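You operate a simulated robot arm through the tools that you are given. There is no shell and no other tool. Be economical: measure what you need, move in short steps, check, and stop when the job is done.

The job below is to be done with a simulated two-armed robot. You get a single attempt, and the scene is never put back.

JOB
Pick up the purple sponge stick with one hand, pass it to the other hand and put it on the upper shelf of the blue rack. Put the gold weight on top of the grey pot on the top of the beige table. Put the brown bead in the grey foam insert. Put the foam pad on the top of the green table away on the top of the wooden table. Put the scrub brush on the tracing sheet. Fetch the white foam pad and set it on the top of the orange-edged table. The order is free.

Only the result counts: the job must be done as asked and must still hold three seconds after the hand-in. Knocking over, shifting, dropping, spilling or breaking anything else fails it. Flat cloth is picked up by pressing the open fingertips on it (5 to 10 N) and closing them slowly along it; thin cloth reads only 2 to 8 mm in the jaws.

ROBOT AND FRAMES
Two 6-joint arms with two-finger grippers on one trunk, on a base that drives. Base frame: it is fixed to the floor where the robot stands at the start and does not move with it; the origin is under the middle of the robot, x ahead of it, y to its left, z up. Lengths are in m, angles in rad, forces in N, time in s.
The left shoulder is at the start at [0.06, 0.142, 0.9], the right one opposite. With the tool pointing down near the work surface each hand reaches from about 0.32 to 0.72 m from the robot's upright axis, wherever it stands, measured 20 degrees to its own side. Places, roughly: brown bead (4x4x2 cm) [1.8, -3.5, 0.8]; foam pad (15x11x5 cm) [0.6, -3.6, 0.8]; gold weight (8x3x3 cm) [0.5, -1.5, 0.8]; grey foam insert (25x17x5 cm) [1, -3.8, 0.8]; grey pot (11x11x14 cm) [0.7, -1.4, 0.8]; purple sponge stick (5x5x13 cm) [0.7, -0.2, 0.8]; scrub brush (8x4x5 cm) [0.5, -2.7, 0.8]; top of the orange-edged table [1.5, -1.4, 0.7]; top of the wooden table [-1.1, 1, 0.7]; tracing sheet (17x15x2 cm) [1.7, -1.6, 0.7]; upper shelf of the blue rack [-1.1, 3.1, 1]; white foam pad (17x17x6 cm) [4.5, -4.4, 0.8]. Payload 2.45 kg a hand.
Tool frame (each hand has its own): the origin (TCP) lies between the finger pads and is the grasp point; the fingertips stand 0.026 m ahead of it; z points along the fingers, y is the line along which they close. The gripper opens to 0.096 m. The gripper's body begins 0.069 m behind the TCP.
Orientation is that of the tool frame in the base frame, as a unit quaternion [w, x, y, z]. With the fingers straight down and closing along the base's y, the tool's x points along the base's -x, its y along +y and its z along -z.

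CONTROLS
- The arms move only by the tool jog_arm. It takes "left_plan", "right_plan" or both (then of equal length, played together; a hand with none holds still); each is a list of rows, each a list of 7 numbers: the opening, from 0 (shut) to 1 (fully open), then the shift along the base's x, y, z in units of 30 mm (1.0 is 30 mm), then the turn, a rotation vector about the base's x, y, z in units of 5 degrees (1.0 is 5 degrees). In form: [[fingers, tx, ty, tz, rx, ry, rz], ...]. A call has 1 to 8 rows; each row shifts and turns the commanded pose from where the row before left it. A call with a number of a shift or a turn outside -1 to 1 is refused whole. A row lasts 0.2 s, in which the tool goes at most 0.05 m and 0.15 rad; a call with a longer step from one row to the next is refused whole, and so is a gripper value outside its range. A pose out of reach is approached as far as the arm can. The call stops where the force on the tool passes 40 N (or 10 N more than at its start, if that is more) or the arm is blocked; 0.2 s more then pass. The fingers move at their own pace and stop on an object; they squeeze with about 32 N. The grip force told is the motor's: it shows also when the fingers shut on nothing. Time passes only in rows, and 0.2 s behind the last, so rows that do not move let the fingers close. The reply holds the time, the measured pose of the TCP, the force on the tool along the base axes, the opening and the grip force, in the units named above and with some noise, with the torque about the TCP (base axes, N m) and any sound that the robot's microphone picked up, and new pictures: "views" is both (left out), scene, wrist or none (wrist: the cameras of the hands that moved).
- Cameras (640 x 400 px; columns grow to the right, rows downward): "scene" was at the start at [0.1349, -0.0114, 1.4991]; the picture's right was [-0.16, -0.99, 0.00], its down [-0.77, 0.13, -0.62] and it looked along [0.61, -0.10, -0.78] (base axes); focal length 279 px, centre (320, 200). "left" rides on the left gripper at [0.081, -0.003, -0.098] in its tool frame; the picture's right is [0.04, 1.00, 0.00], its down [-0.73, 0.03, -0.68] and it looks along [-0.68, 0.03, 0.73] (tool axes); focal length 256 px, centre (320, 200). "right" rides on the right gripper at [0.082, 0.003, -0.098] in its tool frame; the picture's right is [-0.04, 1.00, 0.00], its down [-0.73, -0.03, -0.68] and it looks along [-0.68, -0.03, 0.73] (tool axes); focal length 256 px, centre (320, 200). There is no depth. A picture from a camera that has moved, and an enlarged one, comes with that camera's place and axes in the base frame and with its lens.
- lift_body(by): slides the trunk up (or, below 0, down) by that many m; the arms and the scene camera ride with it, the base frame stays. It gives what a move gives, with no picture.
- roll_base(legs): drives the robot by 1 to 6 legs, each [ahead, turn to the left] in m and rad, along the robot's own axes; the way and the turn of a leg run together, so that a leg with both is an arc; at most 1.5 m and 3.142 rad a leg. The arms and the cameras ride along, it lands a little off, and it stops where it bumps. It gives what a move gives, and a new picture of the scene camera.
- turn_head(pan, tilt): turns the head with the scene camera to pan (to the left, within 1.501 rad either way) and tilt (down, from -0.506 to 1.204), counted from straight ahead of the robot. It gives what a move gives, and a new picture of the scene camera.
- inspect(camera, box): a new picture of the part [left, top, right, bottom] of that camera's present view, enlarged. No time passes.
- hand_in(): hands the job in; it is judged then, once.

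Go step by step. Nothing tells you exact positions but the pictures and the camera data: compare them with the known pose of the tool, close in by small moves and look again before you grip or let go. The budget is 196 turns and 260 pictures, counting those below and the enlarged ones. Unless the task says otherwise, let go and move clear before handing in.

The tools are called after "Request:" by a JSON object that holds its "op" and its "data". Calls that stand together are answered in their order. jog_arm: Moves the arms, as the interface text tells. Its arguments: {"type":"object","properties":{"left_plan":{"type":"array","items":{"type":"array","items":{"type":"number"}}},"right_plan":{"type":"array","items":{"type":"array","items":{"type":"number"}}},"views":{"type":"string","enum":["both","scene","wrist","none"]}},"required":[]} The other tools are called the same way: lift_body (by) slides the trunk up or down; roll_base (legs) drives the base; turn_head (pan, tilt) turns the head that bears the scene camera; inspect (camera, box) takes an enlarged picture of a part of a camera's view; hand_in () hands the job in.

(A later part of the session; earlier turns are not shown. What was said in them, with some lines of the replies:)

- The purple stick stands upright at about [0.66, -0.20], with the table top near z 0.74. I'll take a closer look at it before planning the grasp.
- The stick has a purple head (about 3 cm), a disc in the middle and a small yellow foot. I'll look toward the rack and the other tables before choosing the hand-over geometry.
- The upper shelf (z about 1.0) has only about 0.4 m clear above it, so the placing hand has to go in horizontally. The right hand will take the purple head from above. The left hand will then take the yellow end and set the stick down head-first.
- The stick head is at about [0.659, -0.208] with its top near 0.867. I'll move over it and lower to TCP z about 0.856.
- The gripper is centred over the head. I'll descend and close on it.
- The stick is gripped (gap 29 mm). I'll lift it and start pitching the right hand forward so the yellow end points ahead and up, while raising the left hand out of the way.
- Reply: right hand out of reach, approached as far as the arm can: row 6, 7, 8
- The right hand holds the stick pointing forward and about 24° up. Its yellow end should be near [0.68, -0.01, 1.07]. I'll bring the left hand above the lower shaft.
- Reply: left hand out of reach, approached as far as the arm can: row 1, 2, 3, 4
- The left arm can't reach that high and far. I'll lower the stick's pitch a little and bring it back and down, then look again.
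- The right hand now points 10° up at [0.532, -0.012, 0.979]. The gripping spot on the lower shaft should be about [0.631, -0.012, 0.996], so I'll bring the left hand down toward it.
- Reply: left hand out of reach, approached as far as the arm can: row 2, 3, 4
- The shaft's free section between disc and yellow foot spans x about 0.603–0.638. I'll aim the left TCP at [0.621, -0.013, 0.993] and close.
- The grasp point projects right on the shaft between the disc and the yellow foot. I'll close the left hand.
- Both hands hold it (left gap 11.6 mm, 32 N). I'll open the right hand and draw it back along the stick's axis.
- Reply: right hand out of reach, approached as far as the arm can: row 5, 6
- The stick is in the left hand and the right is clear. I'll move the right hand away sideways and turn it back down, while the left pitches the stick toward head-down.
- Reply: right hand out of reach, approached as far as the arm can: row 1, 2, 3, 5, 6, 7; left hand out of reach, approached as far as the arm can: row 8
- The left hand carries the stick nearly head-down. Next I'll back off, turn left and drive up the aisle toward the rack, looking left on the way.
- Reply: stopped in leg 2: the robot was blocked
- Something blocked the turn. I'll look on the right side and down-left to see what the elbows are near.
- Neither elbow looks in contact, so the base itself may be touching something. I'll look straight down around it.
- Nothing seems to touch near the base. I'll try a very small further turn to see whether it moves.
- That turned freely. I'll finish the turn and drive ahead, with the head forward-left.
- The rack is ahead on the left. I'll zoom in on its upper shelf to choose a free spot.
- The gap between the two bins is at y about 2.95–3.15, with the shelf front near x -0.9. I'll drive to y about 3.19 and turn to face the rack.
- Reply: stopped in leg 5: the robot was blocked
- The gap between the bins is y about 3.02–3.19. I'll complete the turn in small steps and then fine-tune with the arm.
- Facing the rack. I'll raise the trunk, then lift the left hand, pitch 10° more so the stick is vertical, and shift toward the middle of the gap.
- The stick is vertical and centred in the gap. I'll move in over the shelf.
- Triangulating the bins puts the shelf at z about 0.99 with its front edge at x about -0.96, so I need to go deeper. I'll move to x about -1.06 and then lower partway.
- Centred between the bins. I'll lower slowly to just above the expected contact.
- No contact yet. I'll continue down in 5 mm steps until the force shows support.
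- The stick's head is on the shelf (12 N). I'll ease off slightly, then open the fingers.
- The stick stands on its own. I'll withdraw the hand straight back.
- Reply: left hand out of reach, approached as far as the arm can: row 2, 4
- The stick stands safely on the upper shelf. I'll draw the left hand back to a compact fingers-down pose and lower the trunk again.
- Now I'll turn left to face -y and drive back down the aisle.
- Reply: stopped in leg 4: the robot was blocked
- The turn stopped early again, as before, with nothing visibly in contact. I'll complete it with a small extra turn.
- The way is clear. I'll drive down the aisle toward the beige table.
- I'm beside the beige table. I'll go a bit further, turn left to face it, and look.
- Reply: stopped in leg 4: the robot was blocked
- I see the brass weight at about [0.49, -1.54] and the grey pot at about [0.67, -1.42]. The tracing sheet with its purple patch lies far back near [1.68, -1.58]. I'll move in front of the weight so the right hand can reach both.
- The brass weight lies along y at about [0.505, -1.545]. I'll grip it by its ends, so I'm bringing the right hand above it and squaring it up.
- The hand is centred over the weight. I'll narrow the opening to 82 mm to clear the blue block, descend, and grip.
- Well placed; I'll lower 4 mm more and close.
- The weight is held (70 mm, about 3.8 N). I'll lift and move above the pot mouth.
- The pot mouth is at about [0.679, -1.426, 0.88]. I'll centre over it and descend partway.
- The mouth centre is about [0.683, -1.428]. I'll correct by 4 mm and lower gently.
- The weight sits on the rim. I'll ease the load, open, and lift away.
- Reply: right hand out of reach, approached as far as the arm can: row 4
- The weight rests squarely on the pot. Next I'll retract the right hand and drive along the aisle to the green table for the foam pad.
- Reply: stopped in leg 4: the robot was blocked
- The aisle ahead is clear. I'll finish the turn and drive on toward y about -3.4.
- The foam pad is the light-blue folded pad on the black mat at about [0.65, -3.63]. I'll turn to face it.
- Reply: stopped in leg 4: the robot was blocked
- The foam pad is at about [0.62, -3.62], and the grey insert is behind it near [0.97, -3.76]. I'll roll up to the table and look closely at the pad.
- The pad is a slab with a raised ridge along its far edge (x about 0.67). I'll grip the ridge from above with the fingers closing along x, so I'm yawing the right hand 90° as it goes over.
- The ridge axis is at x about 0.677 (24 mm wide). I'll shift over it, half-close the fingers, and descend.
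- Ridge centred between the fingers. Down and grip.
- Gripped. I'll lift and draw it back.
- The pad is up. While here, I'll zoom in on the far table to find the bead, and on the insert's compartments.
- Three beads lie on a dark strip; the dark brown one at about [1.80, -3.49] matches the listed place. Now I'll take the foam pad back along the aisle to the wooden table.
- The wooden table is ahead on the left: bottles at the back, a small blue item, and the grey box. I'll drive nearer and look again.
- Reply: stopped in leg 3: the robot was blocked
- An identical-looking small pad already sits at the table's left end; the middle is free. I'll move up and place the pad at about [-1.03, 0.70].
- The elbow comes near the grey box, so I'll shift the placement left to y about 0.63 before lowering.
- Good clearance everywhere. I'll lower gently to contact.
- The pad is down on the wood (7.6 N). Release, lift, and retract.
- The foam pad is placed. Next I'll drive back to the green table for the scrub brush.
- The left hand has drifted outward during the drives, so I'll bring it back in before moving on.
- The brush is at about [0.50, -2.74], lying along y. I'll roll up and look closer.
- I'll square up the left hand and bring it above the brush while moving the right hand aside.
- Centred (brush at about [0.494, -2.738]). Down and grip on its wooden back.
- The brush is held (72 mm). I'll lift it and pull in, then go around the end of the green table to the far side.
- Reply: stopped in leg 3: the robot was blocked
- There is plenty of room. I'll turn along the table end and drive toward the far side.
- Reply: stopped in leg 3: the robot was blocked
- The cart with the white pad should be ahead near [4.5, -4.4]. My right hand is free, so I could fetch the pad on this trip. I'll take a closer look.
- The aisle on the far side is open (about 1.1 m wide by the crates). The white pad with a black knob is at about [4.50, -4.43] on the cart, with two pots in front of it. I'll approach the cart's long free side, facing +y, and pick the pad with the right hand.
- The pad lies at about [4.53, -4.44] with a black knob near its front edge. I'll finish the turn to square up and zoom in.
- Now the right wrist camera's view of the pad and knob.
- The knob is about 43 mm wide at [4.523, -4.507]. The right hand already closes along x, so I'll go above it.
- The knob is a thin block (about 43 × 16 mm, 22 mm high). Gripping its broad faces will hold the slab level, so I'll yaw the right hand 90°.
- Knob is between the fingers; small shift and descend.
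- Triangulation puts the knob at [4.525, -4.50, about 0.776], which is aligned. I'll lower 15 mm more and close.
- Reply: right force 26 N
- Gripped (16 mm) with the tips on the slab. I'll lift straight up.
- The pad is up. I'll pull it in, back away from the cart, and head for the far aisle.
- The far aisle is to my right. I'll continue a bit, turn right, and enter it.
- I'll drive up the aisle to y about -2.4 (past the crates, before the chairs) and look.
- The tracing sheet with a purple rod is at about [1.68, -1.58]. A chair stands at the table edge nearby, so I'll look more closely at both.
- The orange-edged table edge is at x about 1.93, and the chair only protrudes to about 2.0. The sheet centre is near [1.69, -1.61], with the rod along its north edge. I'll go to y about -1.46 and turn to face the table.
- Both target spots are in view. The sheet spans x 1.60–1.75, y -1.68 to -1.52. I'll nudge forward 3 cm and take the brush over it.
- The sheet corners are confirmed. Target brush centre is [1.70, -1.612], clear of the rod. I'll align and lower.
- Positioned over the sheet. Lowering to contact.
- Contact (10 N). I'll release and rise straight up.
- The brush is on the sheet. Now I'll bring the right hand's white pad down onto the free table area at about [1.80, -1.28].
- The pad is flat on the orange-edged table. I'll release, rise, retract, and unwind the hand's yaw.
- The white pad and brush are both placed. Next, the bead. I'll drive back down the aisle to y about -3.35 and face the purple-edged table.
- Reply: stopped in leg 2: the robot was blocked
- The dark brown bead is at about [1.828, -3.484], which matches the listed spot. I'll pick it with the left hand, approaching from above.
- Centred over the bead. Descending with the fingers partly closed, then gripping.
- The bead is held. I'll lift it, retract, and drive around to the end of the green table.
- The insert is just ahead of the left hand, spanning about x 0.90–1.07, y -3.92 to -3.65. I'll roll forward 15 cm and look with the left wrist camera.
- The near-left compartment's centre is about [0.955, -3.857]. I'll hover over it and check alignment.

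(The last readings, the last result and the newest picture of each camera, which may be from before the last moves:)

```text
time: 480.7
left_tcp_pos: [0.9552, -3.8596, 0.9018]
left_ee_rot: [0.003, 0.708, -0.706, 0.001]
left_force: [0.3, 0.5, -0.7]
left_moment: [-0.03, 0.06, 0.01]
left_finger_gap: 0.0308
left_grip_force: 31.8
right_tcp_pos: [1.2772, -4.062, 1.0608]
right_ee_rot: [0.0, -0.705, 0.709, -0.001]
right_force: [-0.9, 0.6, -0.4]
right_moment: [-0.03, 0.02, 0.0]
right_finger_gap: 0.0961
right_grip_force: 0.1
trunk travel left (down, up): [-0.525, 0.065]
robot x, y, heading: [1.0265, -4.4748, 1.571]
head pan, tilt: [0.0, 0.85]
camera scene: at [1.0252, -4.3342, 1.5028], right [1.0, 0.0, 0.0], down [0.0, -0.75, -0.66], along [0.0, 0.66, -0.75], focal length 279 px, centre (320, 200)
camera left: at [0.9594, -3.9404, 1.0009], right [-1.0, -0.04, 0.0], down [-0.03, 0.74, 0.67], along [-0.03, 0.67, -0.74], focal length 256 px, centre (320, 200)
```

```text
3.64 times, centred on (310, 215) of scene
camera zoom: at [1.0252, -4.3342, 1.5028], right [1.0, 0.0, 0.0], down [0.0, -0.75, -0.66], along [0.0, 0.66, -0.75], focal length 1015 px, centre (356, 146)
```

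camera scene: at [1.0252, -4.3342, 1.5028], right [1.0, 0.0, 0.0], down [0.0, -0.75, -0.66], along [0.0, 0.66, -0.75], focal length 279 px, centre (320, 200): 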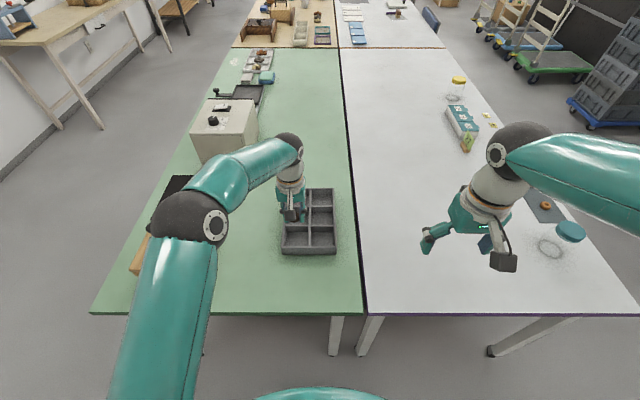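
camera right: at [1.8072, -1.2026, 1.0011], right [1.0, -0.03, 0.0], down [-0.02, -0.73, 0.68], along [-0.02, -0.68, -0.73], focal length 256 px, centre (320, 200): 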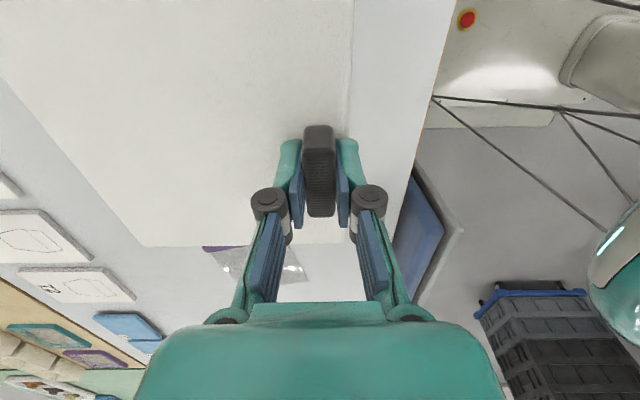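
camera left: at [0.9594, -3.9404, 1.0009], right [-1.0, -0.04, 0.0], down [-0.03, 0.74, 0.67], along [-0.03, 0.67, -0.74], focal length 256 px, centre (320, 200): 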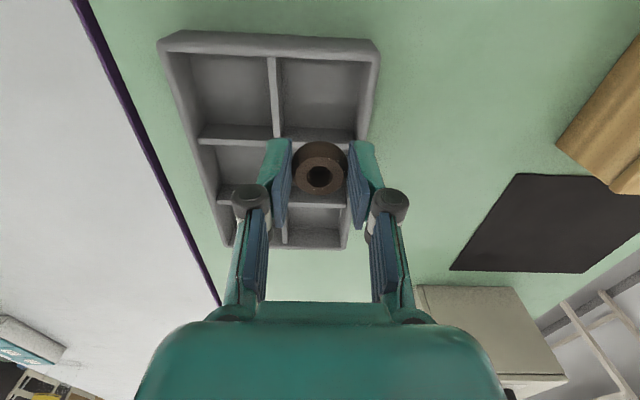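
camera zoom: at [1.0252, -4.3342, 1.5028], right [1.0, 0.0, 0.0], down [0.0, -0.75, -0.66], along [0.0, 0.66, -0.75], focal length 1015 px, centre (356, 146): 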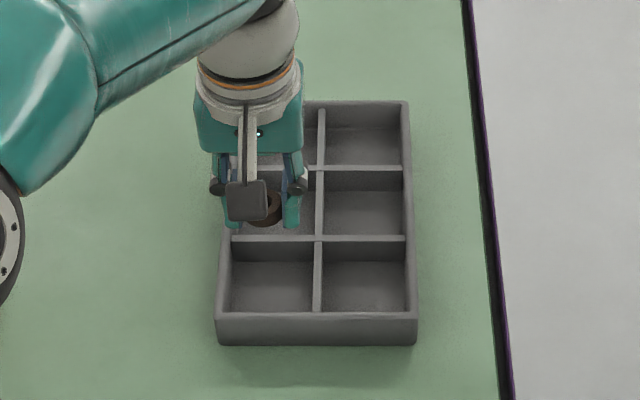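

Aligned with the compartment centre. I'll descend into it.

Request:
{"op": "jog_arm", "data": {"left_plan": [[0.1, 0, 0, -0.9, 0, 0, 0], [0.1, 0, 0, -0.8, 0, 0, 0], [0.1, 0, 0, -0.7, 0, 0, 0], [0.1, 0, 0, -0.6, 0, 0, 0], [0.1, 0, 0, -0.5, 0, 0, 0], [0.1, 0, 0, 0, 0, 0, 0]], "views": "both"}}

Request:
{"op": "inspect", "data": {"camera": "scene", "box": [250, 160, 370, 270]}}

```text
time: 482.1
left_tcp_pos: [0.9575, -3.8601, 0.7981]
left_ee_rot: [0.003, 0.708, -0.706, 0.0]
left_force: [-0.9, 0.0, -0.2]
left_moment: [0.0, -0.01, -0.04]
left_finger_gap: 0.031
left_grip_force: 32.3
right_tcp_pos: [1.2767, -4.0641, 1.061]
right_ee_rot: [0.001, -0.706, 0.709, 0.0]
right_force: [0.0, 0.2, 0.9]
right_moment: [-0.02, 0.0, 0.02]
right_finger_gap: 0.0961
right_grip_force: 0.1
trunk travel left (down, up): [-0.525, 0.065]
robot x, y, heading: [1.0235, -4.4746, 1.57]
head pan, tilt: [0.0, 0.85]
camera scene: at [1.0252, -4.3357, 1.5029], right [1.0, 0.0, 0.0], down [0.0, -0.75, -0.66], along [0.0, 0.66, -0.75], focal length 279 px, centre (320, 200)
camera left: at [0.9609, -3.9409, 0.8962], right [-1.0, -0.04, 0.0], down [-0.03, 0.74, 0.68], along [-0.03, 0.67, -0.74], focal length 256 px, centre (320, 200)
```

scene: 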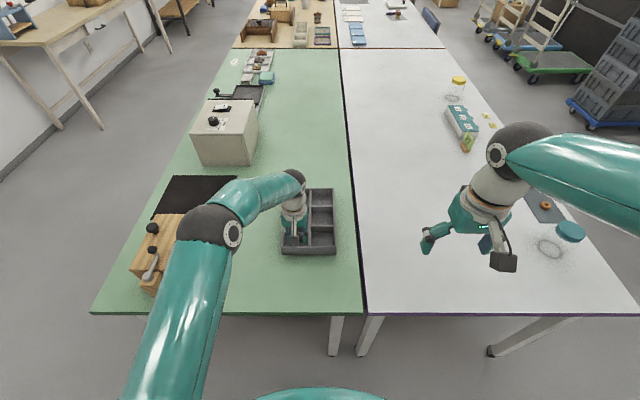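
left: 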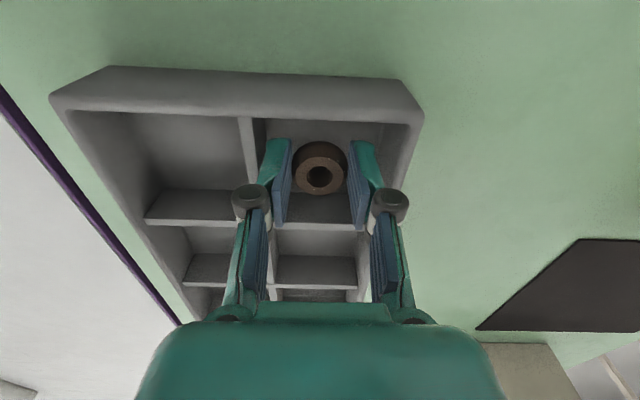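

```text
3.64 times, centred on (310, 215) of scene
camera zoom: at [1.0252, -4.3357, 1.5029], right [1.0, 0.0, 0.0], down [0.0, -0.75, -0.66], along [0.0, 0.66, -0.75], focal length 1015 px, centre (356, 146)
```

zoom: 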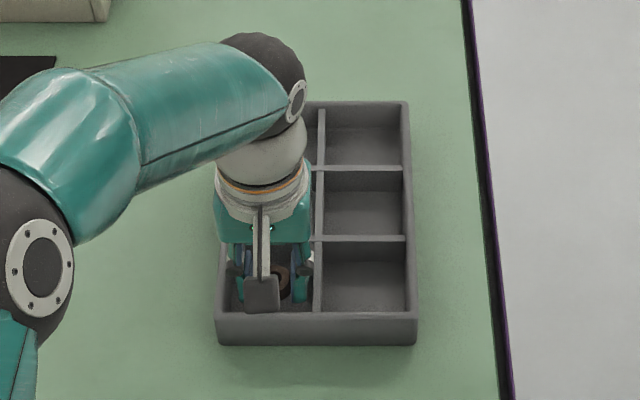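

The bead is inside the compartment with clearance on both sides. I'll lower to the floor gently.

Request:
{"op": "jog_arm", "data": {"left_plan": [[0.1, 0, 0, -0.2, 0, 0, 0], [0.1, 0, 0, -0.15, 0, 0, 0], [0.1, 0, 0, 0, 0, 0, 0]], "views": "none"}}

Request:
{"op": "jog_arm", "data": {"left_plan": [[0.1, 0, 0, -0.1, 0, 0, 0], [0.1, 0, 0, -0.1, 0, 0, 0], [0.1, 0, 0, 0, 0, 0, 0]], "views": "none"}}

```text
time: 482.9
left_tcp_pos: [0.9564, -3.8603, 0.787]
left_ee_rot: [0.003, 0.708, -0.706, 0.0]
left_force: [-0.1, -1.0, -0.4]
left_moment: [0.0, 0.03, 0.0]
left_finger_gap: 0.0306
left_grip_force: 32.4
right_tcp_pos: [1.2747, -4.0635, 1.0611]
right_ee_rot: [0.0, -0.705, 0.709, 0.0]
right_force: [0.7, -0.7, 1.3]
right_moment: [0.01, -0.02, -0.02]
right_finger_gap: 0.096
right_grip_force: 0.0
trunk travel left (down, up): [-0.525, 0.065]
robot x, y, heading: [1.0226, -4.4774, 1.568]
head pan, tilt: [0.0, 0.85]
```

```text
time: 483.7
left_tcp_pos: [0.9568, -3.8591, 0.7819]
left_ee_rot: [0.003, 0.708, -0.706, 0.0]
left_force: [0.7, 0.1, -0.4]
left_moment: [0.01, -0.03, -0.01]
left_finger_gap: 0.0306
left_grip_force: 32.0
right_tcp_pos: [1.2759, -4.0618, 1.0621]
right_ee_rot: [0.0, -0.705, 0.71, -0.001]
right_force: [-0.2, 0.5, 0.6]
right_moment: [-0.02, 0.01, 0.04]
right_finger_gap: 0.0958
right_grip_force: 0.1
trunk travel left (down, up): [-0.525, 0.065]
robot x, y, heading: [1.021, -4.4744, 1.566]
head pan, tilt: [0.0, 0.85]
```

Only a few millimetres remain. I'll open slightly and rise straight out.

Request:
{"op": "jog_arm", "data": {"left_plan": [[0.1, 0, 0, -0.08, 0, 0, 0], [0.38, 0, 0, 0, 0, 0, 0], [0.43, 0, 0, 0, 0, 0, 0], [0.43, 0, 0, 0, 0, 0, 0]], "views": "wrist"}}

```text
time: 484.7
left_tcp_pos: [0.955, -3.8605, 0.7793]
left_ee_rot: [0.003, 0.709, -0.705, 0.0]
left_force: [-2.2, -0.1, 0.5]
left_moment: [0.02, -0.01, -0.02]
left_finger_gap: 0.0405
left_grip_force: 0.1
right_tcp_pos: [1.2759, -4.063, 1.0611]
right_ee_rot: [0.001, -0.705, 0.709, 0.0]
right_force: [0.3, 0.3, 0.4]
right_moment: [0.01, 0.01, -0.01]
right_finger_gap: 0.0963
right_grip_force: 0.0
trunk travel left (down, up): [-0.525, 0.065]
robot x, y, heading: [1.0259, -4.48, 1.573]
head pan, tilt: [0.0, 0.85]
camera left: at [0.9602, -3.9414, 0.8783], right [-1.0, -0.04, 0.0], down [-0.03, 0.74, 0.68], along [-0.03, 0.67, -0.74], focal length 256 px, centre (320, 200)
```

left: 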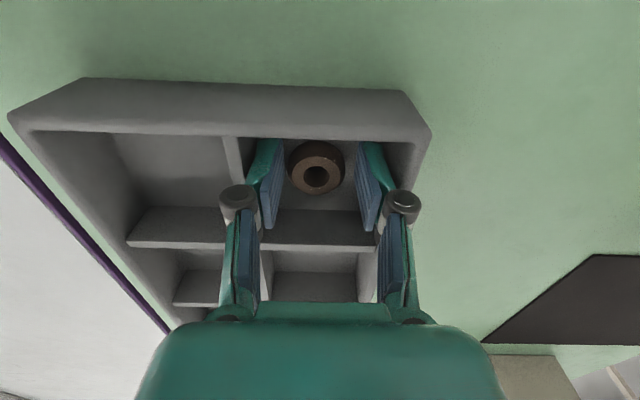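

Request:
{"op": "jog_arm", "data": {"left_plan": [[0.43, 0, 0, 0.4, 0, 0, 0], [0.43, 0, 0, 0.7, 0, 0, 0], [0.43, 0, 0, 1, 0, 0, 0], [0.43, 0, 0, 1, 0, 0, 0], [0.43, 0, -0.5, 1, 0, 0, 0], [0.43, 0, -0.9, 1, 0, 0, 0], [0.43, 0, -0.9, 1, 0, 0, 0], [0.43, 0, -0.9, 1, 0, 0, 0]], "views": "both"}}

Request:
{"op": "inspect", "data": {"camera": "scene", "box": [250, 160, 370, 270]}}

```text
time: 486.5
left_tcp_pos: [0.9569, -3.9561, 0.9953]
left_ee_rot: [0.002, 0.708, -0.706, 0.0]
left_force: [-0.1, -0.8, -0.2]
left_moment: [0.02, 0.01, -0.03]
left_finger_gap: 0.0413
left_grip_force: 0.1
right_tcp_pos: [1.2761, -4.0646, 1.0618]
right_ee_rot: [0.001, -0.706, 0.709, 0.0]
right_force: [0.4, -0.2, 0.1]
right_moment: [0.02, -0.01, -0.03]
right_finger_gap: 0.0961
right_grip_force: 0.1
trunk travel left (down, up): [-0.525, 0.065]
robot x, y, heading: [1.0228, -4.4746, 1.569]
head pan, tilt: [0.0, 0.85]
camera scene: at [1.025, -4.337, 1.503], right [1.0, 0.0, 0.0], down [0.0, -0.75, -0.66], along [0.0, 0.66, -0.75], focal length 279 px, centre (320, 200)
camera left: at [0.9606, -4.038, 1.0941], right [-1.0, -0.04, 0.0], down [-0.03, 0.74, 0.68], along [-0.03, 0.67, -0.74], focal length 256 px, centre (320, 200)
```

scene: 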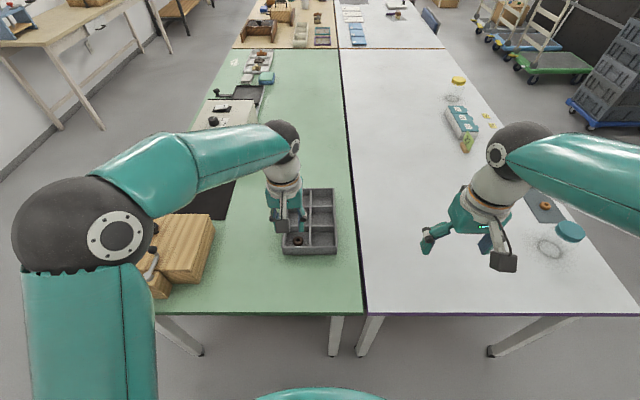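
left: 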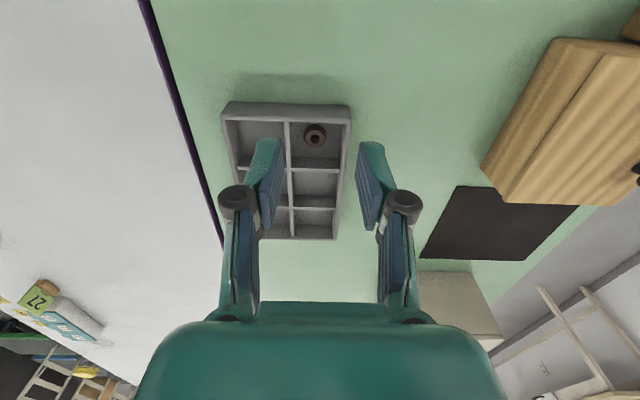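

```text
3.64 times, centred on (310, 215) of scene
camera zoom: at [1.025, -4.337, 1.503], right [1.0, 0.0, 0.0], down [0.0, -0.75, -0.66], along [0.0, 0.66, -0.75], focal length 1015 px, centre (356, 146)
```

zoom: 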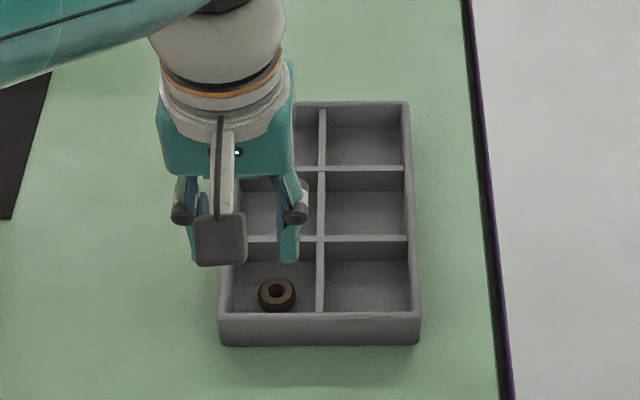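

The bead is in the insert and both hands are empty and clear. All six placements were checked when they were made, so I'm handing in.

Request:
{"op": "hand_in", "data": {}}

```text
The job is handed in.
```

I finished all six placements and handed the job in; I checked each one by camera as I made it, but I have not seen the verdict.

- **Purple sponge stick:** the right hand picked it up, passed it to the left, and it stands head-down on the upper shelf of the blue rack.
- **Gold weight:** it lies across the mouth of the grey pot.
- **Brown bead:** there were three beads on the strip; I took the dark brown one, which matched the listed spot. It sits in one of the near compartments of the grey foam insert.
- **Foam pad from the green table:** it lies flat on the wooden table, beside a similar pad that was already there.
- **Scrub brush:** it stands on the tracing sheet, clear of the purple rod.
- **White foam pad:** it lies flat on the orange-edged table.

The base stopped as "blocked" in about ten of the in-place turns. I never saw anything in contact, and each turn finished with a small extra move. I saw nothing knocked over or shifted.
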